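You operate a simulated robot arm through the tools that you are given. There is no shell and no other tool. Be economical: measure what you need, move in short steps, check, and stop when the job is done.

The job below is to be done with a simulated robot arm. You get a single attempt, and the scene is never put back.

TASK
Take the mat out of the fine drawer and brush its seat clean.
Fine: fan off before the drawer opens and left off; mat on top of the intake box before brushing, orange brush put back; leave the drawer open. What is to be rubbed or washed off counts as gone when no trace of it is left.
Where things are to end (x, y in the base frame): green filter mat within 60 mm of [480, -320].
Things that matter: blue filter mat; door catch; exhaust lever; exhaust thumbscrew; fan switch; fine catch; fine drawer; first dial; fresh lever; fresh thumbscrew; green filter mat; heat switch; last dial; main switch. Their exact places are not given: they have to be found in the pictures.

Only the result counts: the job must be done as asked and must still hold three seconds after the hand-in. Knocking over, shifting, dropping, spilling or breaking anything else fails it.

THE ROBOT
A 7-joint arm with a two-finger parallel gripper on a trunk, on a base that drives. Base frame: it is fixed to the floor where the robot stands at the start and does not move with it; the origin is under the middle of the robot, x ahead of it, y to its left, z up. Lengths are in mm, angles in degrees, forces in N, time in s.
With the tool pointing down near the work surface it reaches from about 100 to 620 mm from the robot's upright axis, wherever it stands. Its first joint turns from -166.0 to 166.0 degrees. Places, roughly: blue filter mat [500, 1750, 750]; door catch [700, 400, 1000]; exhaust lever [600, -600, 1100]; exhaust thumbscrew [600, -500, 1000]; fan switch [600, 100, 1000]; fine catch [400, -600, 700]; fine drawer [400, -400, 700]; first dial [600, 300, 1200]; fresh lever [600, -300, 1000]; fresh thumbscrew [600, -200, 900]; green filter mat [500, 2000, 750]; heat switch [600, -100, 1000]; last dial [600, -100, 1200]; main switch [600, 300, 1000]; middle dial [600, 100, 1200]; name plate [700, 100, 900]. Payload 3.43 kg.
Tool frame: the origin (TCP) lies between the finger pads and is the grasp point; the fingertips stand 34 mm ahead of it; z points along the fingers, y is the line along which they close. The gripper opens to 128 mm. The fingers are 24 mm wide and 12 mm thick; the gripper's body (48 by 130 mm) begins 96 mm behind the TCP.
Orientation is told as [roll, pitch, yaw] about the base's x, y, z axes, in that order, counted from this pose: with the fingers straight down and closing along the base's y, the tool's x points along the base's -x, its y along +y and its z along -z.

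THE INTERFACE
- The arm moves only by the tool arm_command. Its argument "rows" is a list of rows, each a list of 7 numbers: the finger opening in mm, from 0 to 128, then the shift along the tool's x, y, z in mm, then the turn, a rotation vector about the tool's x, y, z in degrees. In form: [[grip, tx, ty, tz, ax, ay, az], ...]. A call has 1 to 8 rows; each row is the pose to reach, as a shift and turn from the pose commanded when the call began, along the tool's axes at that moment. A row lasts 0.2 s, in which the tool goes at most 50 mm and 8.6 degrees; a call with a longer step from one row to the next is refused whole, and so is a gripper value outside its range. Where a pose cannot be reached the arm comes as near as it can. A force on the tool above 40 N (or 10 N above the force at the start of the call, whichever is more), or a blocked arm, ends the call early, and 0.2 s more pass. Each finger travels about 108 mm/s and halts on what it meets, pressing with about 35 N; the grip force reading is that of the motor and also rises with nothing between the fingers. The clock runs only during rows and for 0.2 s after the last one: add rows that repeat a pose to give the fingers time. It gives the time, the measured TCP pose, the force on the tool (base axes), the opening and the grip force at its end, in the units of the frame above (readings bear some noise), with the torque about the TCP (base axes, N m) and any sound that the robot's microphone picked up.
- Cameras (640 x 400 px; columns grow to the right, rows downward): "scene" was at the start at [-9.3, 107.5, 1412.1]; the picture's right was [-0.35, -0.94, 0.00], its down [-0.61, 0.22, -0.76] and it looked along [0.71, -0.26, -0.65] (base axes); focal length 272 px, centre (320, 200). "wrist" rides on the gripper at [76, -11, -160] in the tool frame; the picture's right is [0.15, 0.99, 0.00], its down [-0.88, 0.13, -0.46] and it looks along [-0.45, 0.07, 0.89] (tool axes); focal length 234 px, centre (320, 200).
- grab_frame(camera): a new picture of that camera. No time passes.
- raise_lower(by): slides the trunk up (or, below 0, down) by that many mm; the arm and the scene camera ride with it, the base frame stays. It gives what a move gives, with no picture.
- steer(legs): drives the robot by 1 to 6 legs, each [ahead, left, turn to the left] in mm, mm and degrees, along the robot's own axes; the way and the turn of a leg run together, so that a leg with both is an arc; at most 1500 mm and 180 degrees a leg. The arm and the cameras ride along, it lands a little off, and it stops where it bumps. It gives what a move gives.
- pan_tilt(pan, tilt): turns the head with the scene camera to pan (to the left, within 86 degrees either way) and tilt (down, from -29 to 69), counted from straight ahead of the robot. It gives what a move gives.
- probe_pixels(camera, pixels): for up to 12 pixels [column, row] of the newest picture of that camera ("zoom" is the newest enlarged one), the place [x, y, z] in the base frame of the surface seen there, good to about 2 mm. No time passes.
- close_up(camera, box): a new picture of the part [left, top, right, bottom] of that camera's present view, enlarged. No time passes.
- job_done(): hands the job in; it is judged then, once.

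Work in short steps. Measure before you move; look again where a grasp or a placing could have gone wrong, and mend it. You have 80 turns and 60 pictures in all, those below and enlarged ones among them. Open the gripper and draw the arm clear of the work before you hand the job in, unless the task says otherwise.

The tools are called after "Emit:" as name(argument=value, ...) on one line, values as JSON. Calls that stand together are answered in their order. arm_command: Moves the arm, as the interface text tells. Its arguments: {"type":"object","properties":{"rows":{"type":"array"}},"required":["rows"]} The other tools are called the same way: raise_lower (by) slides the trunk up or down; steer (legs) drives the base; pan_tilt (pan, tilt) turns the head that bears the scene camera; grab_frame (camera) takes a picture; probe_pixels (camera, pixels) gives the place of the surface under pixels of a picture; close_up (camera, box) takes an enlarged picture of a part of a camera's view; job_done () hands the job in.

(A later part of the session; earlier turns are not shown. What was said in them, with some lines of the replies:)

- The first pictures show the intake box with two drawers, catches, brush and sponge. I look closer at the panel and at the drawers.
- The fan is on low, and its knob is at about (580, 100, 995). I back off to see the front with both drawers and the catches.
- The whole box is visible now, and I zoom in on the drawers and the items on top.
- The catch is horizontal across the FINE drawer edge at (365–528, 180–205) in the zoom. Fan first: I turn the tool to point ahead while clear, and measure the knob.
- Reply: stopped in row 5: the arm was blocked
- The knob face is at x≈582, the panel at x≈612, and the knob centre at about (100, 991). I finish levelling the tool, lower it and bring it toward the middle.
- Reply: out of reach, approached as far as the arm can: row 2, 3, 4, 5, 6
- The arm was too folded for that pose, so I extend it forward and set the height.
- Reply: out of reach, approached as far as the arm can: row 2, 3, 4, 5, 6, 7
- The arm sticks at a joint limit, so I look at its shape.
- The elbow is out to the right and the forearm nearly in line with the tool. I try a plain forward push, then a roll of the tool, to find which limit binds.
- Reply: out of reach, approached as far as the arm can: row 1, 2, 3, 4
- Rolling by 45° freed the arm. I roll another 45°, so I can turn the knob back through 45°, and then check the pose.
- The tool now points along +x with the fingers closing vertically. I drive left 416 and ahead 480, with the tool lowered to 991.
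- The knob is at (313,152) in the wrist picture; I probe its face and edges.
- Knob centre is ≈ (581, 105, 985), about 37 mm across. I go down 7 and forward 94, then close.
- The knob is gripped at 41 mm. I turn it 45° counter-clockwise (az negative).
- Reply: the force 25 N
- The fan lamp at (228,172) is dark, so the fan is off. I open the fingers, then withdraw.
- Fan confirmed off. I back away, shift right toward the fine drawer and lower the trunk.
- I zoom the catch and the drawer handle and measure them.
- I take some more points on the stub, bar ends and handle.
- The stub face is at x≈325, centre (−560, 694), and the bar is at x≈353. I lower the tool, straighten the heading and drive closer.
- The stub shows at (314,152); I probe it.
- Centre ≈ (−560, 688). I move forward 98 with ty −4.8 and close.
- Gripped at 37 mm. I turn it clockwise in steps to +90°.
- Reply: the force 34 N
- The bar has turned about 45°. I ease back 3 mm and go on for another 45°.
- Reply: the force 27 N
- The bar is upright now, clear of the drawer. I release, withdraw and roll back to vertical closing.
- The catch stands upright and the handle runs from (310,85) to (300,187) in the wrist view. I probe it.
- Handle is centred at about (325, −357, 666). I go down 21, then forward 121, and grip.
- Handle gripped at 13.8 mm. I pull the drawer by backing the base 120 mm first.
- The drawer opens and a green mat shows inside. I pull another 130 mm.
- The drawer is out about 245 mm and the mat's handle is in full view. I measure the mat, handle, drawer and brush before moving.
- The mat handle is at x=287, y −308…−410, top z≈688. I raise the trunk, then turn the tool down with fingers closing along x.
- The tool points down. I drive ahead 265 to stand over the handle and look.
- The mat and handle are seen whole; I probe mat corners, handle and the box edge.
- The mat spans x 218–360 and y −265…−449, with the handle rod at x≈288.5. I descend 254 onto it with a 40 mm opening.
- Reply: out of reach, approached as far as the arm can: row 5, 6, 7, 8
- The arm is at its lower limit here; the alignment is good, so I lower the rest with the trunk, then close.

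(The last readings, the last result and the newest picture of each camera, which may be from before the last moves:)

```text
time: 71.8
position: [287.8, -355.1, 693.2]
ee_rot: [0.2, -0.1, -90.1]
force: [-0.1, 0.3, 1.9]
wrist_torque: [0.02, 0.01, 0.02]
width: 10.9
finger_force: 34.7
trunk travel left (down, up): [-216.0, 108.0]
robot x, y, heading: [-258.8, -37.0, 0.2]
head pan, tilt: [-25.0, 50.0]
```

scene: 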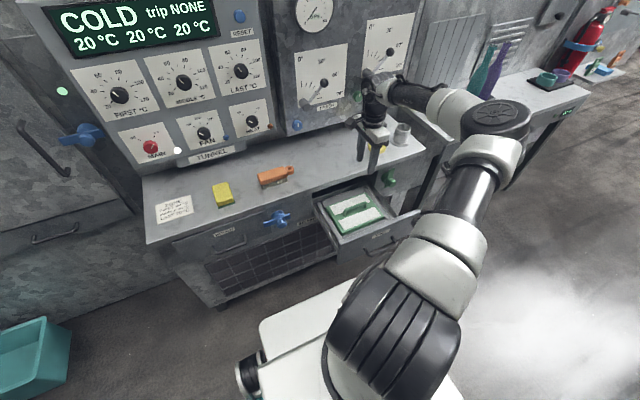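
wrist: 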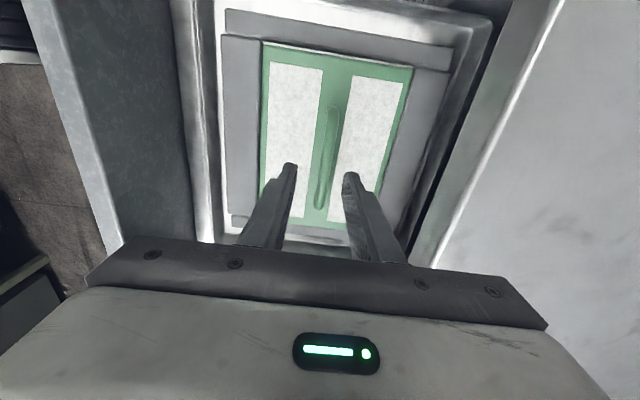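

Rod gripped at 10.9 mm. I lift 20 mm, shift 25 mm toward me to clear the box edge, then lift on.

Emit:
arm_command(rows=[[0, 0, 0, -10, 0, 0, 0], [0, 0, 0, -22, 0, 0, 0], [0, 0, -12, -22, 0, 0, 0], [0, 0, -25, -25, 0, 0, 0], [0, 0, -25, -50, 0, 0, 0], [0, 0, -25, -75, 0, 0, 0], [0, 0, -25, -100, 0, 0, 0], [0, 0, -25, -100, 0, 0, 0]])

Emit:
raise_lower(by=105)

Emit:
grab_frame(camera="scene")

Emit:
grab_frame(camera="wrist")

```text
time: 73.5
position: [263.3, -354.0, 793.6]
ee_rot: [0.1, 0.0, -90.0]
force: [0.1, -0.4, -0.8]
wrist_torque: [0.01, 0.0, 0.0]
width: 10.9
finger_force: 35.3
trunk travel left (down, up): [-216.0, 108.0]
robot x, y, heading: [-260.9, -36.5, -0.0]
head pan, tilt: [-25.0, 50.0]
```

```text
time: 74.9
position: [262.6, -353.6, 897.5]
ee_rot: [0.1, 0.0, -90.2]
force: [0.3, 0.0, -0.7]
wrist_torque: [0.0, 0.01, 0.0]
width: 11.0
finger_force: 34.7
trunk travel left (down, up): [-321.0, 3.0]
robot x, y, heading: [-257.5, -35.5, -0.0]
head pan, tilt: [-25.0, 50.0]
```

```text
31 pictures are left
```

scene: 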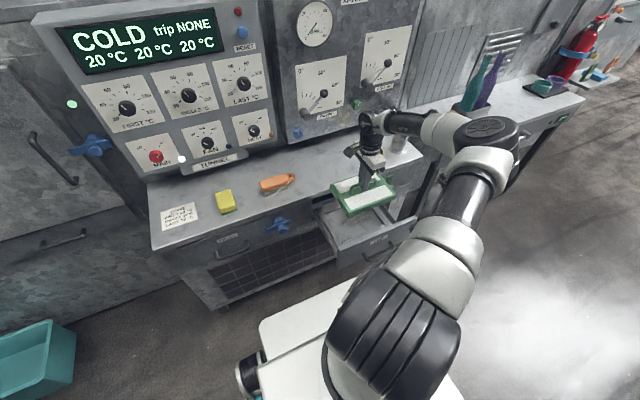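

```text
30 pictures are left
```

wrist: 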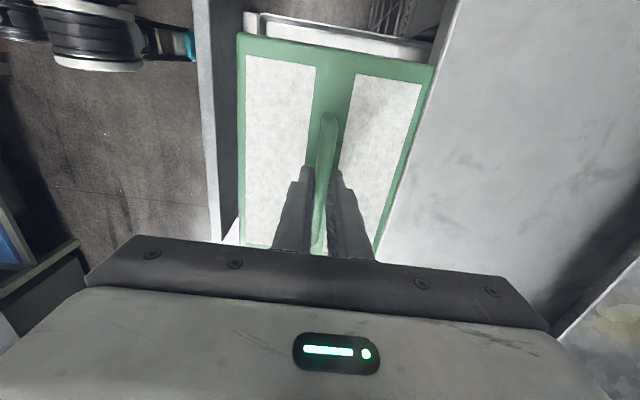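

The mat hangs level above the box. Before driving forward I probe the arm's links and the levers for clearance.

Emit:
probe_pixels(camera="scene", pixels=[[368, 120], [400, 118], [440, 125], [487, 130], [378, 72], [386, 78], [350, 110], [310, 108], [340, 40], [399, 140], [345, 190], [392, 190]])

```text
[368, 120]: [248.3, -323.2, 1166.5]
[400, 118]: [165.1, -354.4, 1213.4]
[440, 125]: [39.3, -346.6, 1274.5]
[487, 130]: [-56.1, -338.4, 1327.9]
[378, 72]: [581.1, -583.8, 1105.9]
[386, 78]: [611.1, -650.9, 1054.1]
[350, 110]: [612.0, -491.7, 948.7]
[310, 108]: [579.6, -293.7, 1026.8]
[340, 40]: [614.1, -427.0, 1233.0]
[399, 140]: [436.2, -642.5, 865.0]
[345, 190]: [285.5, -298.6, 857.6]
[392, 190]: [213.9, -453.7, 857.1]
```

Forearm comes straight from behind, so it is clear of the levers. I drive left 33, then forward in two short legs to put the mat over about (465, −321).

Emit:
steer(legs=[[0, 33, 0], [110, 0, 0]])

Emit:
pan_tilt(pan=-30, tilt=60)

Emit:
grab_frame(camera="scene")

```text
time: 76.7
position: [369.8, -322.3, 896.5]
ee_rot: [-0.1, -0.1, -90.3]
force: [0.5, 0.9, -0.9]
wrist_torque: [-0.02, -0.01, -0.01]
width: 11.0
finger_force: 35.4
trunk travel left (down, up): [-321.0, 3.0]
robot x, y, heading: [-148.9, -4.3, -0.2]
head pan, tilt: [-25.0, 50.0]
```

```text
time: 77.4
position: [371.2, -322.6, 897.8]
ee_rot: [0.1, -0.1, -90.3]
force: [-0.6, -0.3, -1.2]
wrist_torque: [0.01, -0.01, 0.03]
width: 11.1
finger_force: 34.8
trunk travel left (down, up): [-321.0, 3.0]
robot x, y, heading: [-151.3, -8.3, 0.1]
head pan, tilt: [-30.0, 60.0]
```

```text
29 pictures are left
```

scene: 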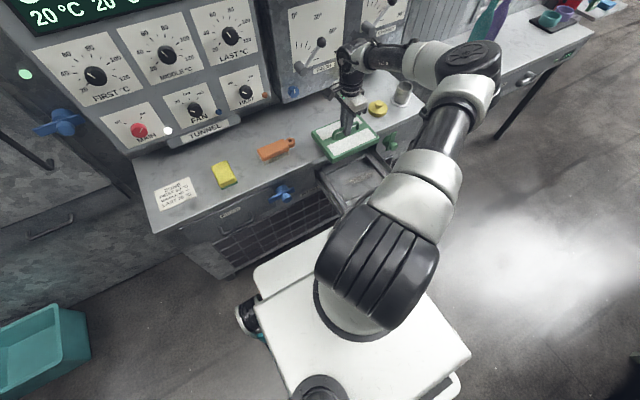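

I check the base's outline and height against the drawer before going further.

Emit:
probe_pixels(camera="scene", pixels=[[260, 275], [330, 240], [300, 270], [465, 355], [340, 320], [345, 200], [375, 205], [385, 300], [320, 390], [377, 107], [340, 150], [372, 145]])

```text
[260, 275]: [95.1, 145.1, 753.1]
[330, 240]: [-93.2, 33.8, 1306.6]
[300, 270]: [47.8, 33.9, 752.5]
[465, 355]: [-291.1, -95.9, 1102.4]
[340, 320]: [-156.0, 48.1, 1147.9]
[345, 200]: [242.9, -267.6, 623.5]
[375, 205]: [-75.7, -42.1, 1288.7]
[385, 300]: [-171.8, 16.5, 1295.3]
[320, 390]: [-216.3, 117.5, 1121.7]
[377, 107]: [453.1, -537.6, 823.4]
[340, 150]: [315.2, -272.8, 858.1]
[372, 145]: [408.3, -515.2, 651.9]
```

A front part of the robot at z≈753 reaches x≈+245 from its axis with half-width ~150, so it would pass just left of the drawer (edge y≈−192). For margin I shift the base 35 left and the arm 30 right, then go forward.

Emit:
steer(legs=[[0, 35, 0]])

Emit:
arm_command(rows=[[0, -15, 0, 0, 0, 0, 0], [0, -30, 0, 0, 0, 0, 0], [0, -30, 0, 0, 0, 0, 0]])

Emit:
steer(legs=[[93, 0, 0]])

Emit:
grab_frame(camera="wrist")

Emit:
grab_frame(camera="scene")

```text
time: 78.5
position: [371.3, -289.5, 897.6]
ee_rot: [0.0, 0.1, -90.2]
force: [-0.8, -0.5, -1.4]
wrist_torque: [-0.01, -0.02, -0.05]
width: 11.3
finger_force: 34.7
trunk travel left (down, up): [-321.0, 3.0]
robot x, y, heading: [-148.6, 27.6, -0.2]
head pan, tilt: [-30.0, 60.0]
```

```text
time: 79.2
position: [369.9, -317.7, 899.0]
ee_rot: [0.0, 0.0, -90.2]
force: [-0.2, 0.6, -2.5]
wrist_torque: [-0.01, -0.01, 0.0]
width: 11.1
finger_force: 35.0
trunk travel left (down, up): [-321.0, 3.0]
robot x, y, heading: [-149.9, 29.5, -0.4]
head pan, tilt: [-30.0, 60.0]
```

```text
time: 80.4
position: [461.5, -316.3, 899.0]
ee_rot: [0.0, 0.0, -90.1]
force: [-0.2, 0.2, -1.7]
wrist_torque: [0.02, 0.04, 0.01]
width: 11.2
finger_force: 34.9
trunk travel left (down, up): [-321.0, 3.0]
robot x, y, heading: [-58.9, 29.2, 0.0]
head pan, tilt: [-30.0, 60.0]
```

```text
28 pictures are left
```

wrist: 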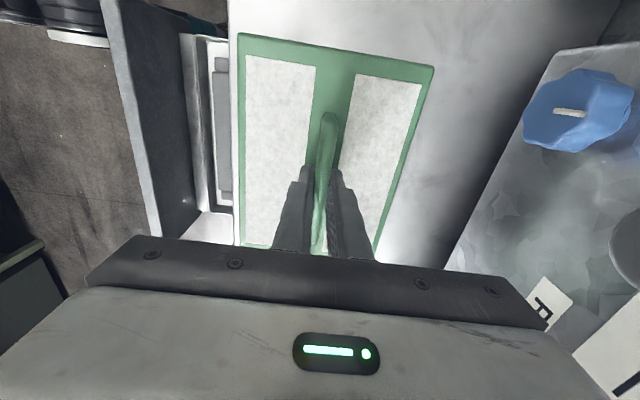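

```text
27 pictures are left
```

scene: 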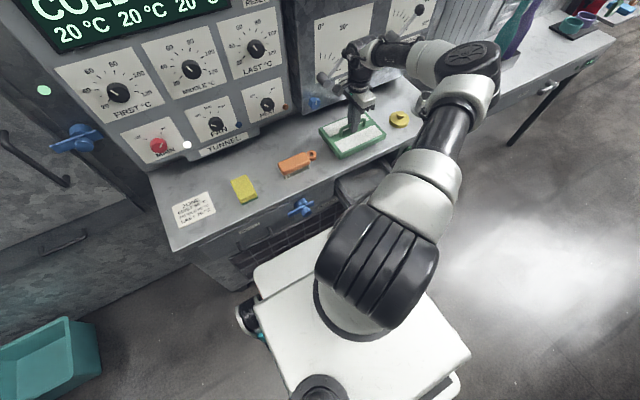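

The mat is over the box top. I lower it gently with the arm until contact is felt.

Emit:
arm_command(rows=[[0, 0, 0, 10, 0, 0, 0], [0, 0, 0, 20, 0, 0, 0], [0, 0, 0, 25, 0, 0, 0], [0, 0, 0, 30, 0, 0, 0], [0, 0, 0, 34, 0, 0, 0], [0, 0, 0, 34, 0, 0, 0]])

Emit:
probe_pixels(camera="scene", pixels=[[325, 130], [340, 155], [325, 137], [400, 118], [310, 155], [285, 172]])

```text
time: 81.8
position: [460.9, -316.8, 866.3]
ee_rot: [0.2, -0.1, -90.0]
force: [-0.5, -1.6, 24.0]
wrist_torque: [-0.03, -0.02, 0.03]
width: 11.2
finger_force: 34.9
trunk travel left (down, up): [-321.0, 3.0]
robot x, y, heading: [-63.8, 31.6, -0.1]
head pan, tilt: [-30.0, 60.0]
```

```text
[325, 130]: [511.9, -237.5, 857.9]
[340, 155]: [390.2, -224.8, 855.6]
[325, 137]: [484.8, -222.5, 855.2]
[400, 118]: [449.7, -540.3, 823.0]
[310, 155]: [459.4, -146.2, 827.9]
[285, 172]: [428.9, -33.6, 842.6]
```

Contact: 24 N at z 866, so the mat rests on the box. I release and rise 90 mm.

Emit:
arm_command(rows=[[0, 0, 0, -1, 0, 0, 0], [20, 0, 0, -1, 0, 0, 0], [40, 0, 0, -1, 0, 0, 0], [40, 0, 0, -1, 0, 0, 0], [40, 0, 0, -30, 0, 0, 0], [40, 0, 0, -60, 0, 0, 0], [40, 0, 0, -90, 0, 0, 0], [40, 0, 0, -90, 0, 0, 0]])

Emit:
grab_frame(camera="wrist")

Emit:
close_up(camera="scene", box=[230, 90, 440, 220])

```text
time: 83.6
position: [463.1, -316.0, 955.6]
ee_rot: [0.0, 0.0, -90.0]
force: [-0.5, 0.3, 0.2]
wrist_torque: [0.0, -0.02, 0.01]
width: 39.8
finger_force: 0.0
trunk travel left (down, up): [-321.0, 3.0]
robot x, y, heading: [-60.8, 28.2, 0.3]
head pan, tilt: [-30.0, 60.0]
```

```text
26 pictures are left
```

wrist: 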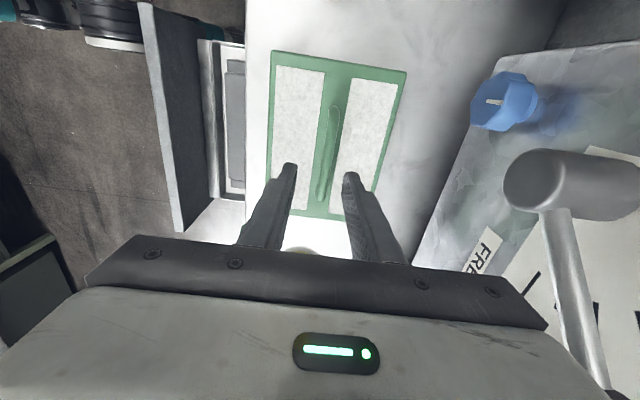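

```text
3.05 times, centred on (335, 155) of scene
```

zoom: 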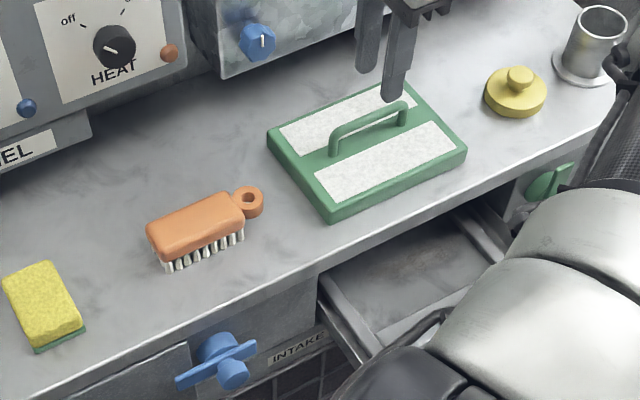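

The mat rests at about (461, −317). A dark patch shows in the drawer seat at (425,260). I probe the brush and the seat.

Emit:
probe_pixels(camera="zoom", pixels=[[155, 230], [200, 225], [235, 210], [180, 205], [225, 198], [205, 245], [160, 245], [248, 205], [195, 215], [400, 250], [440, 265], [350, 275]])

```text
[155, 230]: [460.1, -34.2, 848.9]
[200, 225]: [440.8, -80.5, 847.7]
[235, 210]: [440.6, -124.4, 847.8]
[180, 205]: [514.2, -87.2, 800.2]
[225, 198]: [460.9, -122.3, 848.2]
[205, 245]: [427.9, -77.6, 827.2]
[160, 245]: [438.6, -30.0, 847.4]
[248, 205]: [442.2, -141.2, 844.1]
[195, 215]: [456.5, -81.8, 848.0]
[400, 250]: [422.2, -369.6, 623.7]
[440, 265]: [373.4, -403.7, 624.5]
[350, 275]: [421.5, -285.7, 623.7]
```

I check where the drawer front stands now using the wrist picture.

Emit:
probe_pixels(camera="wrist", pixels=[[143, 20], [180, 225], [205, 100], [222, 100], [235, 100], [330, 110], [320, 190], [275, 55], [403, 75], [345, 215]])

```text
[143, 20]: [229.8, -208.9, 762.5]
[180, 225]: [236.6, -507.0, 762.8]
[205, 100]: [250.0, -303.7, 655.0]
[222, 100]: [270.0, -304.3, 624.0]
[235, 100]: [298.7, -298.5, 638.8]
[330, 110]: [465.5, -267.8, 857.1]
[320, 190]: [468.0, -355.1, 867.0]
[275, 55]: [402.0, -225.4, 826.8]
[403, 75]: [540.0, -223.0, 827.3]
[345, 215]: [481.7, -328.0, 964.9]
```

The drawer front now stands at x≈233: the base nudged it in by ~115 mm. I'll pull it out again by its top edge: back off so the tool stands above that edge.

Emit:
steer(legs=[[-228, -38, 0]])

Emit:
grab_frame(camera="wrist")

```text
time: 85.3
position: [237.6, -351.4, 956.0]
ee_rot: [-0.1, 0.1, -89.5]
force: [-0.4, 0.3, -0.8]
wrist_torque: [0.03, -0.02, 0.04]
width: 40.1
finger_force: 0.1
trunk travel left (down, up): [-321.0, 3.0]
robot x, y, heading: [-282.0, -9.5, 0.5]
head pan, tilt: [-30.0, 60.0]
```

```text
24 pictures are left
```

wrist: 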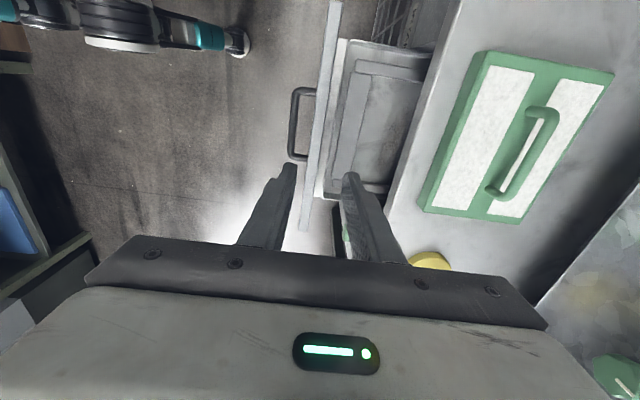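

Emit:
probe_pixels(camera="wrist", pixels=[[333, 30], [328, 60], [314, 150], [304, 225], [307, 190], [318, 150], [335, 20], [298, 120]])

```text
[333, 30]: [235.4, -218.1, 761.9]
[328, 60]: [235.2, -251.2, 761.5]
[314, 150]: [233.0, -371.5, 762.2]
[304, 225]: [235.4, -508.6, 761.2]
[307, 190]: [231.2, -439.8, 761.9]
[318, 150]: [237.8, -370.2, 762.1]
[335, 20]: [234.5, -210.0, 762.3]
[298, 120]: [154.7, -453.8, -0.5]
```

The drawer's top edge is centred at x=235, z=762, between the open fingers (±20). I lower the trunk 208 to straddle it, then close.

Emit:
raise_lower(by=-208)

Emit:
arm_command(rows=[[30, 0, -2.5, 0, 0, 0, 0], [10, 0, -2.5, 0, 0, 0, 0], [0, 0, -2.5, 0, 0, 0, 0], [0, 0, -2.5, 0, 0, 0, 0]])

Emit:
steer(legs=[[-120, 0, 0]])

```text
time: 87.5
position: [238.0, -351.3, 747.2]
ee_rot: [0.0, 0.0, -89.6]
force: [0.2, -0.8, 0.7]
wrist_torque: [0.01, 0.01, -0.04]
width: 39.7
finger_force: 0.0
trunk travel left (down, up): [-113.0, 211.0]
robot x, y, heading: [-287.0, -7.4, 0.5]
head pan, tilt: [-30.0, 60.0]
```

```text
time: 88.5
position: [235.4, -350.4, 747.7]
ee_rot: [0.0, 0.0, -89.7]
force: [-1.2, 1.4, -0.5]
wrist_torque: [-0.35, 0.03, -1.27]
width: 18.0
finger_force: 45.0
trunk travel left (down, up): [-113.0, 211.0]
robot x, y, heading: [-287.4, -7.2, 0.5]
head pan, tilt: [-30.0, 60.0]
```

```text
time: 89.8
position: [115.6, -350.3, 747.2]
ee_rot: [0.0, 0.0, -89.8]
force: [-2.0, 14.2, 0.0]
wrist_torque: [-0.13, -0.02, -1.01]
width: 17.9
finger_force: 45.1
trunk travel left (down, up): [-113.0, 211.0]
robot x, y, heading: [-407.0, -7.7, 0.3]
head pan, tilt: [-30.0, 60.0]
```

The edge is held (18 mm) and the drawer is back at x≈115. I pull a further 35 and watch the force.

Emit:
steer(legs=[[-35, 0, 0]])

Emit:
grab_frame(camera="wrist")

```text
time: 90.6
position: [110.4, -351.7, 747.5]
ee_rot: [1.2, 0.0, -89.7]
force: [8.8, -3.1, -5.9]
wrist_torque: [0.17, 1.9, -0.81]
width: 18.4
finger_force: 44.8
trunk travel left (down, up): [-113.0, 211.0]
robot x, y, heading: [-419.1, -11.7, 0.4]
head pan, tilt: [-30.0, 60.0]
stopped in leg 1: the force on the tool passed its limit at 61 N (the readings are from after the stop); the commanded pose is now the measured one
```

```text
23 pictures are left
```

wrist: 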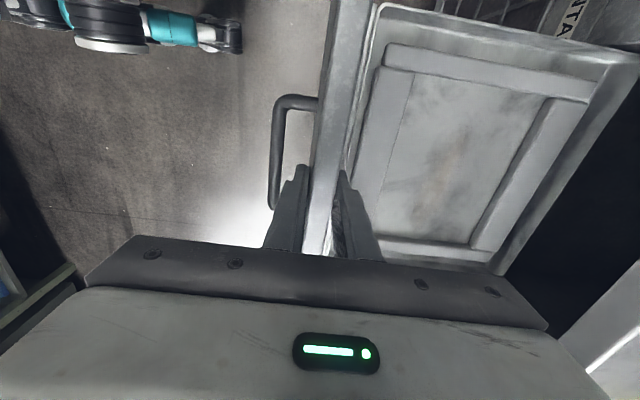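

The drawer is at its end stop. The seat with its dark dust is in clear view; I measure seat corners and the dirt.

Emit:
probe_pixels(camera="wrist", pixels=[[415, 72], [550, 98], [375, 235], [470, 245], [440, 160], [430, 200], [455, 130], [490, 120], [420, 110], [470, 190], [400, 215], [640, 100]])

Emit:
close_up(camera="wrist", box=[340, 20, 640, 270])

```text
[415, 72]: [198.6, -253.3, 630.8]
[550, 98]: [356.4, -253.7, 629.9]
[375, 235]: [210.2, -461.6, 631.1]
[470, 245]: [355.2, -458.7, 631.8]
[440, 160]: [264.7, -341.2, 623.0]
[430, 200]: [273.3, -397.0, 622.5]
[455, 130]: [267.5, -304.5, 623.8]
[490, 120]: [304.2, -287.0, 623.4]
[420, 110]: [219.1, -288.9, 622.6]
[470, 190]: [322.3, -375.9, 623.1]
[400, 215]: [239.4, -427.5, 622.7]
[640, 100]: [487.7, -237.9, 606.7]
```

```text
1.60 times, centred on (490, 145) of wrist
```

zoom: 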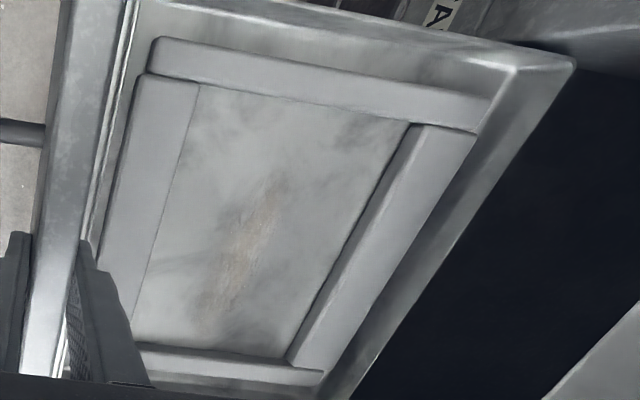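

Dirt streak runs about x 250–300, y −310…−415 on the floor at z≈623. I release the edge, raise, and drive to the brush at (446, −80).

Emit:
arm_command(rows=[[30, 0, 0, 0, 0, 0, 0], [60, 0, 0, 0, 0, 0, 0], [60, 0, 0, 0, 0, 0, 0]])

Emit:
raise_lower(by=205)

Emit:
steer(legs=[[0, 270, -0.4], [325, 0, 0]])

Emit:
grab_frame(camera="wrist")

```text
time: 91.4
position: [109.4, -350.6, 748.1]
ee_rot: [1.2, 0.0, -89.7]
force: [-0.2, 0.0, 0.0]
wrist_torque: [-0.02, 0.02, -0.01]
width: 60.1
finger_force: 0.2
trunk travel left (down, up): [-113.0, 211.0]
robot x, y, heading: [-416.1, -11.4, 0.5]
head pan, tilt: [-30.0, 60.0]
```

```text
time: 93.6
position: [109.4, -351.3, 953.7]
ee_rot: [1.2, 0.1, -89.7]
force: [0.1, 0.6, 0.6]
wrist_torque: [-0.02, -0.01, -0.01]
width: 59.8
finger_force: 0.1
trunk travel left (down, up): [-318.0, 6.0]
robot x, y, heading: [-421.5, -10.5, 0.3]
head pan, tilt: [-30.0, 60.0]
```

```text
time: 98.6
position: [432.4, -85.1, 953.7]
ee_rot: [1.2, 0.0, -90.3]
force: [1.0, 0.3, 0.1]
wrist_torque: [-0.01, 0.02, -0.01]
width: 59.9
finger_force: 0.0
trunk travel left (down, up): [-318.0, 6.0]
robot x, y, heading: [-95.1, 259.9, -0.3]
head pan, tilt: [-30.0, 60.0]
```

```text
21 pictures are left
```

wrist: 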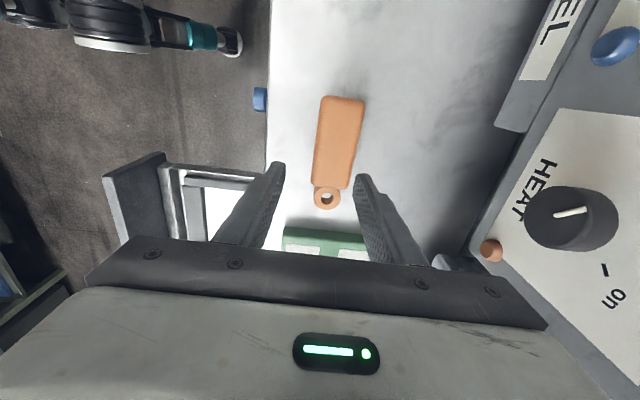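

The brush sits at (340,145) in the wrist view. I probe its edges.

Emit:
probe_pixels(camera="wrist", pixels=[[324, 100], [361, 103], [316, 180], [347, 184], [340, 98], [332, 184], [319, 140], [356, 140], [338, 140], [326, 206], [327, 190], [312, 150]])

```text
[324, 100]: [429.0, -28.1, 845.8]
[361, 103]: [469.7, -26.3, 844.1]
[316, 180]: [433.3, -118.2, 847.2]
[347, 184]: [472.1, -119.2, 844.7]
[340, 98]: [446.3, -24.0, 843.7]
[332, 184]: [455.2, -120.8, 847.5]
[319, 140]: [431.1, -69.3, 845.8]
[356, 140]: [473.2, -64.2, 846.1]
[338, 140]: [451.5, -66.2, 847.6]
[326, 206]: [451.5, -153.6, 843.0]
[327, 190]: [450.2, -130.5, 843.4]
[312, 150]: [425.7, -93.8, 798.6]
```

Brush is x 430–473, y −24…−122, top 847. I align to (451, −73), level the tool and descend to z=845, then close.

Emit:
arm_command(rows=[[70, 12, 18.5, 0, 1.2, 0, 0], [70, 12, 18.5, 40, 1.2, 0, 0], [70, 12, 18.5, 80, 1.2, 0, 0], [70, 12, 18.5, 109, 1.2, 0, 0], [55, 12, 18.5, 109, 1.2, 0, 0], [40, 12, 18.5, 109, 1.2, 0, 0], [25, 12, 18.5, 109, 1.2, 0, 0], [25, 12, 18.5, 109, 1.2, 0, 0]])

```text
time: 100.4
position: [450.9, -70.9, 842.6]
ee_rot: [0.1, 0.0, -90.3]
force: [0.3, -0.7, 0.1]
wrist_torque: [-0.07, -0.02, 0.01]
width: 49.1
finger_force: 34.5
trunk travel left (down, up): [-318.0, 6.0]
robot x, y, heading: [-92.7, 261.8, 0.1]
head pan, tilt: [-30.0, 60.0]
```

The brush is gripped (49 mm). I lift it 110, back off, move right and come forward over the seat.

Emit:
arm_command(rows=[[25, 0, 0, -20, 0, 0, 0], [25, 0, 0, -60, 0, 0, 0], [25, 0, 0, -100, 0, 0, 0], [25, 0, 0, -110, 0, 0, 0]])

Emit:
steer(legs=[[-327, 0, 0], [0, -290, 0], [138, 0, 0]])

Emit:
grab_frame(camera="wrist")

```text
time: 101.4
position: [450.7, -71.9, 956.9]
ee_rot: [-0.1, 0.1, -90.4]
force: [-0.1, 0.4, -1.2]
wrist_torque: [0.0, 0.02, -0.02]
width: 49.1
finger_force: 35.4
trunk travel left (down, up): [-318.0, 6.0]
robot x, y, heading: [-90.2, 258.4, -0.1]
head pan, tilt: [-30.0, 60.0]
```

```text
time: 107.5
position: [253.8, -362.3, 955.4]
ee_rot: [0.0, 0.0, -90.5]
force: [0.2, -0.3, -1.3]
wrist_torque: [-0.01, 0.01, 0.0]
width: 49.4
finger_force: 34.7
trunk travel left (down, up): [-318.0, 6.0]
robot x, y, heading: [-289.9, -30.4, -0.3]
head pan, tilt: [-30.0, 60.0]
```

```text
20 pictures are left
```

wrist: 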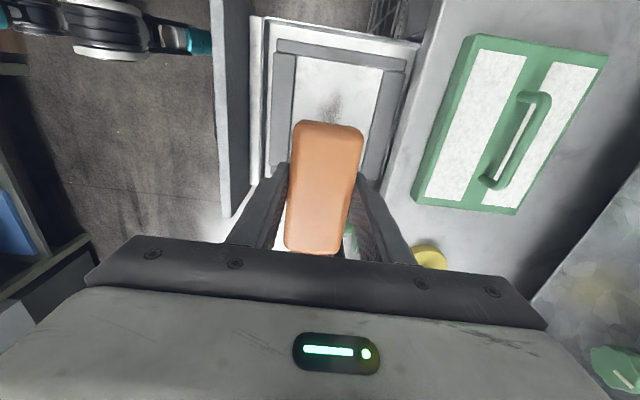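

The brush hangs over the seat with dirt visible at (325,105). I confirm the drawer position, then lower the trunk 280.

Emit:
probe_pixels(camera="wrist", pixels=[[228, 100], [325, 85], [325, 110], [310, 100], [345, 100], [385, 65], [295, 60], [330, 70]])

Emit:
raise_lower(by=-278)

```text
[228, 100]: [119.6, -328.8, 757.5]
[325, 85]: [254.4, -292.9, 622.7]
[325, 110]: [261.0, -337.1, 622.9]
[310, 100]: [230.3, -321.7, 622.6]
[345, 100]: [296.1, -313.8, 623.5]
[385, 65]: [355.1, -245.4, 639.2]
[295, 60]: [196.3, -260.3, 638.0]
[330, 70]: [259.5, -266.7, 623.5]
```

```text
time: 110.3
position: [253.1, -361.0, 679.2]
ee_rot: [-0.1, 0.0, -90.4]
force: [0.1, 0.1, -1.2]
wrist_torque: [-0.01, -0.04, 0.01]
width: 49.4
finger_force: 35.5
trunk travel left (down, up): [-40.0, 284.0]
robot x, y, heading: [-288.3, -28.8, -0.4]
head pan, tilt: [-30.0, 60.0]
```

Now z=679, and bristles should touch near 665. I lower 14 gently to feel contact.

Emit:
arm_command(rows=[[25, 0, 0, 7, 0, 0, 0], [25, 0, 0, 12, 0, 0, 0], [25, 0, 0, 15, 0, 0, 0], [25, 0, 0, 15, 0, 0, 0]])

```text
time: 111.3
position: [253.4, -360.7, 667.2]
ee_rot: [0.3, -0.2, -90.4]
force: [-0.2, 1.0, 24.5]
wrist_torque: [0.0, 0.14, -0.03]
width: 49.5
finger_force: 35.3
trunk travel left (down, up): [-40.0, 284.0]
robot x, y, heading: [-286.3, -25.7, -0.5]
head pan, tilt: [-30.0, 60.0]
```

Contact at 24 N. I ease 1 mm and stroke along y, stepping across x.

Emit:
arm_command(rows=[[25, 20, 0, -1, 0, 0, 0], [25, 40, 0, -1, 0, 0, 0], [25, 0, 0, -1, 0, 0, 0], [25, -40, 0, -1, 0, 0, 0], [25, -40, 15, -1, 0, 0, 0], [25, 0, 15, -1, 0, 0, 0], [25, 40, 15, -1, 0, 0, 0], [25, 0, 15, -1, 0, 0, 0]])

Emit:
arm_command(rows=[[25, -40, 0, 0, 0, 0, 0], [25, -40, 15, 0, 0, 0, 0], [25, 0, 15, 0, 0, 0, 0], [25, 40, 15, 0, 0, 0, 0], [25, 0, 15, 0, 0, 0, 0], [25, -40, 15, 0, 0, 0, 0], [25, 0, 18, 0, 0, 0, 0], [25, 40, 18, 0, 0, 0, 0]])

```text
time: 113.1
position: [270.7, -358.2, 665.7]
ee_rot: [0.1, 0.2, -90.3]
force: [-0.8, 8.9, 26.3]
wrist_torque: [-0.6, 0.14, -0.26]
width: 49.0
finger_force: 35.0
trunk travel left (down, up): [-40.0, 284.0]
robot x, y, heading: [-291.3, -25.9, -0.4]
head pan, tilt: [-30.0, 60.0]
```

```text
time: 114.9
position: [286.1, -328.5, 665.1]
ee_rot: [0.3, -0.4, -90.5]
force: [0.4, -10.1, 35.0]
wrist_torque: [0.1, 0.41, 0.34]
width: 49.3
finger_force: 35.2
trunk travel left (down, up): [-40.0, 284.0]
robot x, y, heading: [-289.5, -29.4, -0.4]
head pan, tilt: [-30.0, 60.0]
```

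Force is 35 N, so I ease 1.5 mm and brush back across to x≈240.

Emit:
arm_command(rows=[[25, -40, 0, -1.5, 0, 0, 0], [25, -75, 0, -1.5, 0, 0, 0], [25, -70, -15, -1.5, 0, 0, 0], [25, -30, -15, -1.5, 0, 0, 0], [25, 5, -15, -1.5, 0, 0, 0], [25, 0, -30, -1.5, 0, 0, 0], [25, -40, -30, -1.5, 0, 0, 0], [25, -75, -30, -1.5, 0, 0, 0]])

Emit:
arm_command(rows=[[25, 35, -7, 0, 0, 0, 0], [25, 75, -14, 0, 0, 0, 0], [25, 35, -14, 0, 0, 0, 0], [25, 0, -14, 0, 0, 0, 0], [25, 35, 0, -20, 0, 0, 0], [25, 35, 10, -60, 0, 0, 0], [25, 35, 10, -90, 0, 0, 0], [25, 35, 10, -90, 0, 0, 0]])

Emit:
grab_frame(camera="wrist")

```text
time: 116.7
position: [259.0, -396.0, 665.5]
ee_rot: [0.1, -0.1, -90.4]
force: [0.0, 8.0, 26.3]
wrist_torque: [0.12, 0.22, -0.37]
width: 49.3
finger_force: 35.0
trunk travel left (down, up): [-40.0, 284.0]
robot x, y, heading: [-292.0, -29.6, -0.6]
head pan, tilt: [-30.0, 60.0]
```

```text
time: 117.5
position: [247.6, -353.7, 665.8]
ee_rot: [0.4, 0.1, -90.3]
force: [-0.1, -5.6, 16.3]
wrist_torque: [0.26, 0.42, 0.05]
width: 49.2
finger_force: 34.8
trunk travel left (down, up): [-40.0, 284.0]
robot x, y, heading: [-291.5, -22.3, -0.2]
head pan, tilt: [-30.0, 60.0]
stopped in row 4: the force on the tool passed its limit at 41 N (the readings are from after the stop); the commanded pose is now the measured one
```

```text
19 pictures are left
```

wrist: 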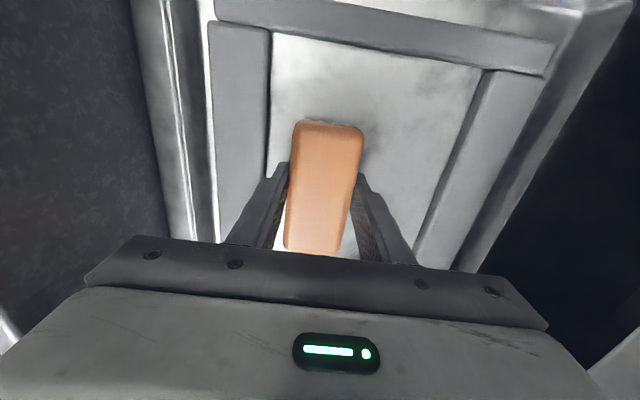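

I lift by the trunk and shift right so the wrist camera sees the whole seat.

Emit:
raise_lower(by=260)

Emit:
steer(legs=[[0, -140, 0]])

Emit:
close_up(camera="wrist", box=[220, 0, 460, 150])

```text
time: 120.2
position: [245.9, -351.8, 924.1]
ee_rot: [0.2, 0.4, -90.2]
force: [0.0, -0.2, -0.4]
wrist_torque: [0.02, 0.03, 0.01]
width: 49.0
finger_force: 35.0
trunk travel left (down, up): [-300.0, 24.0]
robot x, y, heading: [-292.1, -25.6, -0.3]
head pan, tilt: [-30.0, 60.0]
```

```text
time: 122.2
position: [243.2, -496.5, 923.5]
ee_rot: [0.3, 0.3, -90.2]
force: [0.1, 0.2, -1.2]
wrist_torque: [0.0, 0.02, 0.0]
width: 48.9
finger_force: 35.4
trunk travel left (down, up): [-300.0, 24.0]
robot x, y, heading: [-290.5, -168.7, -0.5]
head pan, tilt: [-30.0, 60.0]
```

```text
2.67 times, centred on (340, 75) of wrist
```

zoom: 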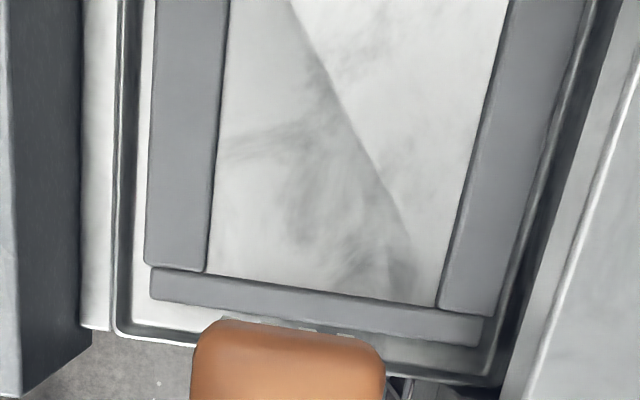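

No brown streak shows in this part. I take a second frame shifted back left to see the rest of the seat.

Emit:
steer(legs=[[0, 75, 0]])

Emit:
close_up(camera="wrist", box=[220, 0, 460, 150])

Emit:
probe_pixels(camera="zoom", pixels=[[330, 250], [300, 300], [380, 200], [300, 100], [420, 60], [280, 20]])

```text
time: 123.6
position: [245.2, -420.9, 923.7]
ee_rot: [0.2, 0.3, -90.1]
force: [-1.4, 0.0, -0.9]
wrist_torque: [-0.02, 0.01, 0.03]
width: 49.4
finger_force: 35.3
trunk travel left (down, up): [-300.0, 24.0]
robot x, y, heading: [-292.0, -96.5, -0.2]
head pan, tilt: [-30.0, 60.0]
```

```text
2.67 times, centred on (340, 75) of wrist
```

zoom: 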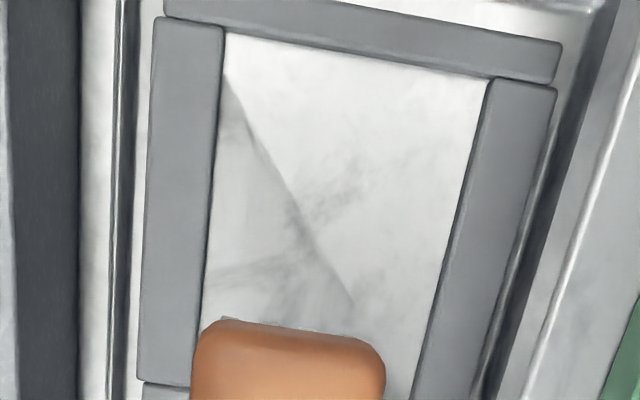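

```text
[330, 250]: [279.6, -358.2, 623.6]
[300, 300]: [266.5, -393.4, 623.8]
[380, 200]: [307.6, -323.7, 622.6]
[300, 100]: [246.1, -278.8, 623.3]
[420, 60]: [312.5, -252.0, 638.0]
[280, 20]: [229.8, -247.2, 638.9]
```

The brown streak appears gone, and the grey mottling looks like the metal's own. To be sure no trace is left I do a second pass: back over the middle and down.

Emit:
steer(legs=[[14, 62, 0.2]])

Emit:
raise_lower(by=-254)

Emit:
arm_command(rows=[[25, 0, 0, 1.5, 0, 0, 0], [25, 0, 0, 3, 0, 0, 0], [25, 0, 0, 3, 0, 0, 0]])

```text
time: 124.9
position: [260.8, -358.9, 923.1]
ee_rot: [0.2, 0.3, -90.0]
force: [-0.4, -0.5, -0.9]
wrist_torque: [-0.01, 0.02, -0.03]
width: 49.4
finger_force: 35.1
trunk travel left (down, up): [-300.0, 24.0]
robot x, y, heading: [-278.1, -35.3, -0.0]
head pan, tilt: [-30.0, 60.0]
```

```text
time: 127.5
position: [261.9, -358.0, 669.3]
ee_rot: [0.3, 0.3, -90.0]
force: [-0.5, 0.1, -1.1]
wrist_torque: [0.02, 0.0, 0.0]
width: 49.1
finger_force: 35.0
trunk travel left (down, up): [-46.0, 278.0]
robot x, y, heading: [-274.7, -38.8, 0.1]
head pan, tilt: [-30.0, 60.0]
```

```text
time: 128.3
position: [260.8, -358.9, 665.7]
ee_rot: [0.2, 0.2, -89.9]
force: [-0.2, 0.2, -0.5]
wrist_torque: [-0.01, -0.01, -0.04]
width: 49.0
finger_force: 35.2
trunk travel left (down, up): [-46.0, 278.0]
robot x, y, heading: [-273.8, -30.5, 0.2]
head pan, tilt: [-30.0, 60.0]
```

Almost touching. I go 1.8 mm lower while stroking y ±42 across x.

Emit:
arm_command(rows=[[25, 0, -8, 1.8, 0, 0, 0], [25, 42, -8, 1.8, 0, 0, 0], [25, 0, -8, 1.8, 0, 0, 0], [25, -42, -8, 1.8, 0, 0, 0], [25, -42, 8, 1.8, 0, 0, 0], [25, 0, 8, 1.8, 0, 0, 0], [25, 42, 8, 1.8, 0, 0, 0], [25, 0, 8, 1.8, 0, 0, 0]])

Emit:
arm_command(rows=[[25, -42, 0, 0, 0, 0, 0], [25, -42, 18, 0, 0, 0, 0], [25, 0, 18, 0, 0, 0, 0], [25, 42, 18, 0, 0, 0, 0], [25, 0, 18, 0, 0, 0, 0], [25, -42, 18, 0, 0, 0, 0], [25, -42, 0, 0, 0, 0, 0], [25, 0, 0, 0, 0, 0, 0]])

```text
time: 130.1
position: [270.5, -356.6, 666.7]
ee_rot: [0.2, 0.3, -90.0]
force: [-1.5, 1.2, 5.1]
wrist_torque: [-0.25, 0.12, -0.11]
width: 49.2
finger_force: 34.7
trunk travel left (down, up): [-46.0, 278.0]
robot x, y, heading: [-277.3, -36.4, -0.1]
head pan, tilt: [-30.0, 60.0]
```

```text
time: 131.9
position: [268.8, -357.7, 666.3]
ee_rot: [0.4, 0.2, -90.0]
force: [1.3, -6.6, 21.4]
wrist_torque: [-0.19, 0.24, 0.29]
width: 49.1
finger_force: 34.7
trunk travel left (down, up): [-46.0, 278.0]
robot x, y, heading: [-278.4, -34.8, 0.1]
head pan, tilt: [-30.0, 60.0]
```

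Contact held through the strokes. I raise again, shift right and look at the seat.

Emit:
raise_lower(by=254)

Emit:
steer(legs=[[0, -140, 0]])

Emit:
close_up(camera="wrist", box=[220, 0, 460, 150])

```text
time: 134.5
position: [269.8, -356.1, 916.7]
ee_rot: [0.3, 0.3, -90.0]
force: [0.2, -0.3, -0.7]
wrist_torque: [0.02, -0.01, -0.01]
width: 49.0
finger_force: 35.4
trunk travel left (down, up): [-300.0, 24.0]
robot x, y, heading: [-279.9, -32.3, -0.2]
head pan, tilt: [-30.0, 60.0]
```

```text
time: 136.5
position: [266.4, -496.3, 917.5]
ee_rot: [0.2, 0.4, -90.2]
force: [-1.0, 0.6, -1.1]
wrist_torque: [0.03, -0.04, 0.03]
width: 49.2
finger_force: 35.3
trunk travel left (down, up): [-300.0, 24.0]
robot x, y, heading: [-277.2, -175.9, -0.2]
head pan, tilt: [-30.0, 60.0]
```

```text
2.67 times, centred on (340, 75) of wrist
```

zoom: 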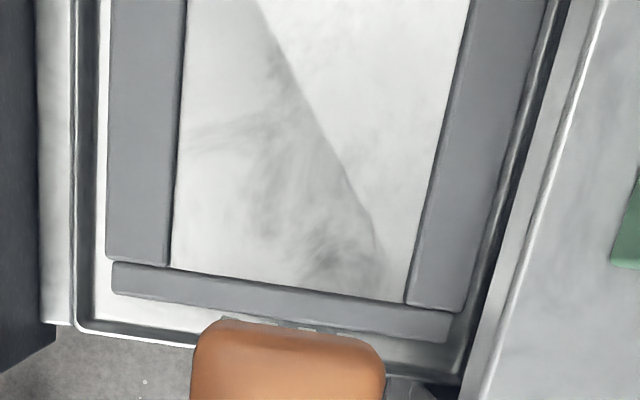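

The marks are unchanged from before, so they belong to the metal; the dirt is gone. I carry the brush back to its place: back, left, forward.

Emit:
raise_lower(by=18)

Emit:
steer(legs=[[-145, 0, 0], [0, 425, 0], [328, 0, 0]])

Emit:
grab_frame(camera="wrist")

```text
time: 137.2
position: [267.3, -497.0, 935.9]
ee_rot: [0.2, 0.2, -90.2]
force: [0.1, -0.5, -0.9]
wrist_torque: [0.02, 0.0, -0.01]
width: 49.1
finger_force: 35.2
trunk travel left (down, up): [-318.0, 6.0]
robot x, y, heading: [-280.4, -172.0, -0.3]
head pan, tilt: [-30.0, 60.0]
```

```text
time: 144.3
position: [452.1, -80.2, 934.0]
ee_rot: [0.2, 0.3, -90.0]
force: [0.7, 0.6, -1.1]
wrist_torque: [0.01, 0.01, -0.04]
width: 49.1
finger_force: 35.0
trunk travel left (down, up): [-318.0, 6.0]
robot x, y, heading: [-90.3, 240.2, 0.0]
head pan, tilt: [-30.0, 60.0]
```

```text
15 pictures are left
```

wrist: 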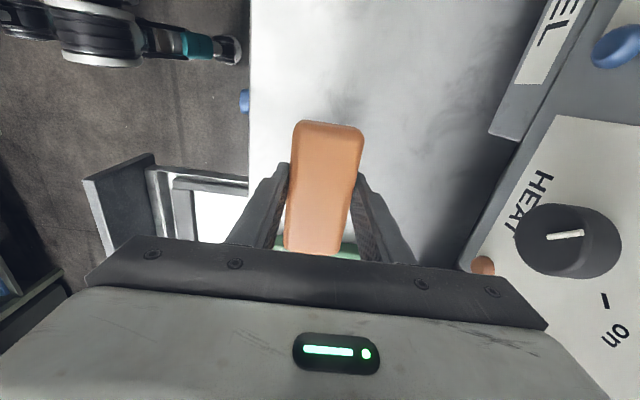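

Position is (452, −80); I shift +9 in y and lower to z≈844.

Emit:
arm_command(rows=[[25, 9, -1, 20, 0, 0, 0], [25, 9, -1, 55, 0, 0, 0], [25, 9, -1, 80, 0, 0, 0], [25, 9, -1, 87, 0, 0, 0], [25, 9, -1, 90, 0, 0, 0], [25, 9, -1, 90, 0, 0, 0]])

```text
time: 145.8
position: [451.3, -69.9, 844.7]
ee_rot: [0.2, 0.3, -89.9]
force: [0.2, -0.6, -1.1]
wrist_torque: [0.0, -0.02, -0.02]
width: 49.3
finger_force: 35.1
trunk travel left (down, up): [-318.0, 6.0]
robot x, y, heading: [-95.4, 240.7, 0.3]
head pan, tilt: [-30.0, 60.0]
```

No contact yet; I lower up to 4 mm more in fine steps.

Emit:
arm_command(rows=[[25, 0, 0, 1.2, 0, 0, 0], [25, 0, 0, 2.4, 0, 0, 0], [25, 0, 0, 3, 0, 0, 0], [25, 0, 0, 3, 0, 0, 0]])

```text
time: 146.8
position: [450.8, -72.0, 841.7]
ee_rot: [0.2, 0.3, -89.9]
force: [-0.1, 0.1, -0.5]
wrist_torque: [0.0, 0.02, 0.02]
width: 49.2
finger_force: 34.5
trunk travel left (down, up): [-318.0, 6.0]
robot x, y, heading: [-90.5, 244.8, 0.1]
head pan, tilt: [-30.0, 60.0]
```

Emit:
arm_command(rows=[[25, 0, 0, 1, 0, 0, 0], [25, 0, 0, 2, 0, 0, 0], [25, 0, 0, 2.5, 0, 0, 0], [25, 0, 0, 2.5, 0, 0, 0]])

```text
time: 147.8
position: [450.8, -73.2, 842.9]
ee_rot: [0.4, 0.2, -89.9]
force: [0.8, -1.4, 16.3]
wrist_torque: [-0.16, 0.38, -0.03]
width: 49.4
finger_force: 35.1
trunk travel left (down, up): [-318.0, 6.0]
robot x, y, heading: [-94.2, 238.9, -0.1]
head pan, tilt: [-30.0, 60.0]
```

The brush is down with 16 N contact. I open and rise.

Emit:
arm_command(rows=[[35, 0, 0, -1, 0, 0, 0], [52, 0, 0, -1, 0, 0, 0], [70, 0, 0, -1, 0, 0, 0], [70, 0, 0, -1, 0, 0, 0], [70, 0, 0, -30, 0, 0, 0], [70, 0, 0, -70, 0, 0, 0], [70, 0, 0, -110, 0, 0, 0], [70, 0, 0, -110, 0, 0, 0]])

Emit:
steer(legs=[[-420, 0, 0]])

Emit:
pan_tilt(pan=-28, tilt=42)

Emit:
grab_frame(camera="scene")

```text
time: 149.6
position: [450.3, -76.2, 950.7]
ee_rot: [0.2, 0.3, -89.9]
force: [-0.1, -0.4, -0.6]
wrist_torque: [0.0, 0.0, -0.01]
width: 70.2
finger_force: 0.0
trunk travel left (down, up): [-318.0, 6.0]
robot x, y, heading: [-94.7, 235.6, -0.1]
head pan, tilt: [-30.0, 60.0]
```

```text
time: 152.1
position: [28.4, -80.4, 950.8]
ee_rot: [0.1, 0.3, -90.6]
force: [0.0, 0.2, -0.7]
wrist_torque: [-0.03, 0.01, 0.02]
width: 70.1
finger_force: 0.0
trunk travel left (down, up): [-318.0, 6.0]
robot x, y, heading: [-506.6, 244.5, -0.9]
head pan, tilt: [-30.0, 60.0]
```

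```text
time: 152.9
position: [30.1, -79.5, 950.6]
ee_rot: [0.1, 0.3, -90.6]
force: [0.3, 0.1, -0.1]
wrist_torque: [-0.01, -0.02, 0.02]
width: 69.9
finger_force: 0.1
trunk travel left (down, up): [-318.0, 6.0]
robot x, y, heading: [-512.3, 246.9, -0.9]
head pan, tilt: [-28.0, 42.0]
```

```text
14 pictures are left
```

scene: 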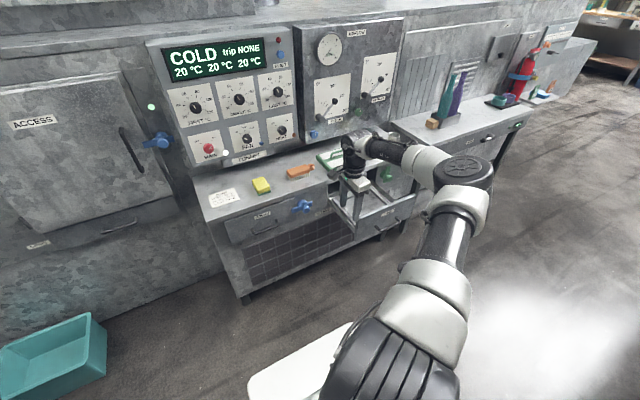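

Brush back, drawer open, mat on the box. I move right so the arm no longer hides the seat, for a last check.

Emit:
steer(legs=[[0, -560, 0.9]])

Emit:
pan_tilt(pan=-5, tilt=50)

Emit:
close_up(camera="scene", box=[160, 60, 480, 260])

```text
time: 158.7
position: [34.6, -619.1, 950.0]
ee_rot: [0.1, 0.4, -89.4]
force: [-0.5, -0.3, -0.3]
wrist_torque: [-0.02, 0.0, 0.02]
width: 70.0
finger_force: 0.1
trunk travel left (down, up): [-318.0, 6.0]
robot x, y, heading: [-510.1, -309.3, 0.4]
head pan, tilt: [-28.0, 42.0]
```

```text
time: 159.6
position: [33.9, -618.6, 950.2]
ee_rot: [0.2, 0.3, -89.4]
force: [-0.1, -0.5, 0.4]
wrist_torque: [0.03, -0.01, -0.01]
width: 70.2
finger_force: 0.0
trunk travel left (down, up): [-318.0, 6.0]
robot x, y, heading: [-517.8, -305.2, 0.2]
head pan, tilt: [-5.0, 50.0]
```

```text
2.00 times, centred on (320, 160) of scene
```

zoom: 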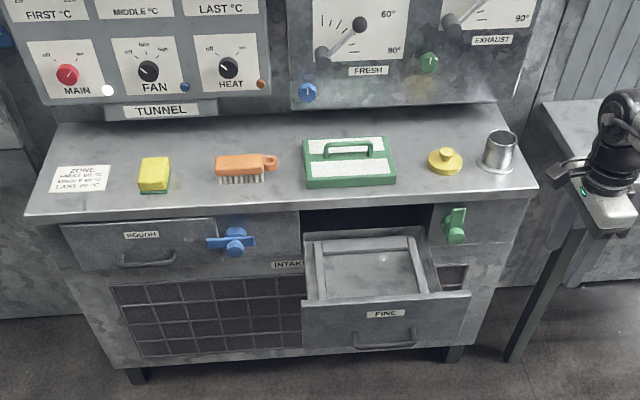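

All is in view. I zoom on the seat for any trace and measure mat and brush.

Emit:
close_up(camera="scene", box=[305, 165, 401, 225])

Emit:
close_up(camera="scene", box=[220, 100, 380, 200])

Emit:
probe_pixels(camera="zoom", pixels=[[170, 160], [375, 155], [465, 280], [180, 330], [100, 260], [130, 250]])

```text
6.67 times, centred on (353, 195) of scene
```

zoom: 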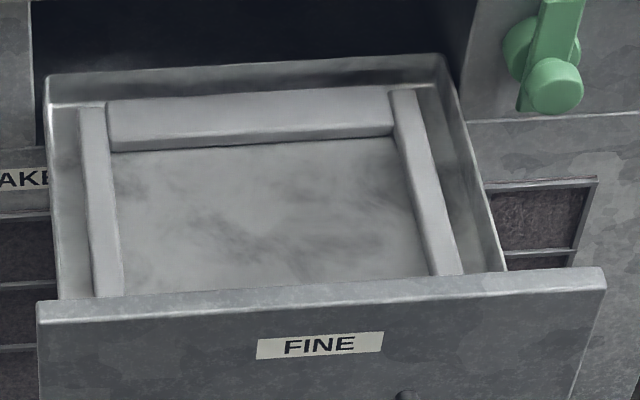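

```text
4.00 times, centred on (300, 150) of scene
```

zoom: 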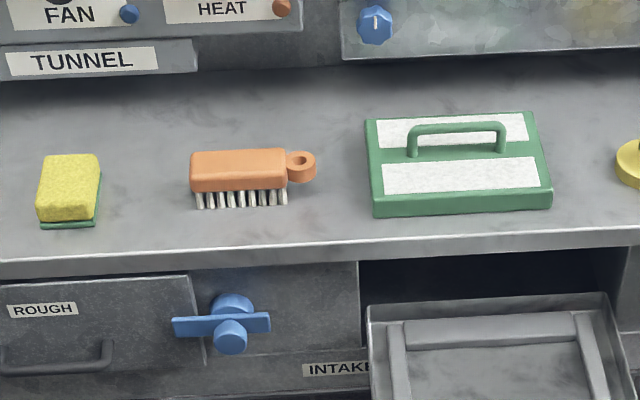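

```text
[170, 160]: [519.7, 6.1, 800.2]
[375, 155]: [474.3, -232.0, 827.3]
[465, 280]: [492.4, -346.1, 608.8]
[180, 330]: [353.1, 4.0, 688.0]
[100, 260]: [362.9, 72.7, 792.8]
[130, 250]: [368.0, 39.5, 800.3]
```

The seat shows no brown trace, the brush is in its place, the mat lies on the box, the fan is off and the drawer is open. The arm is clear with the gripper open, so I hand in.

Emit:
job_done()

```text
The job is handed in.
```

I handed the job in, and the last pictures show it done. The fan was turned off before the drawer opened and stayed off. The green mat lies on the intake box at about (461, −317), roughly 20 mm from its target. The brush is back within about 2 mm of where it started, and the fine drawer is open.

I saw no brown dirt left on the seat after two brushing passes; I took the grey mottling that remains to be the metal's own marking.

While I was placing the mat, the base nudged the drawer in by about 115 mm. I pulled it back out to its end stop before brushing.
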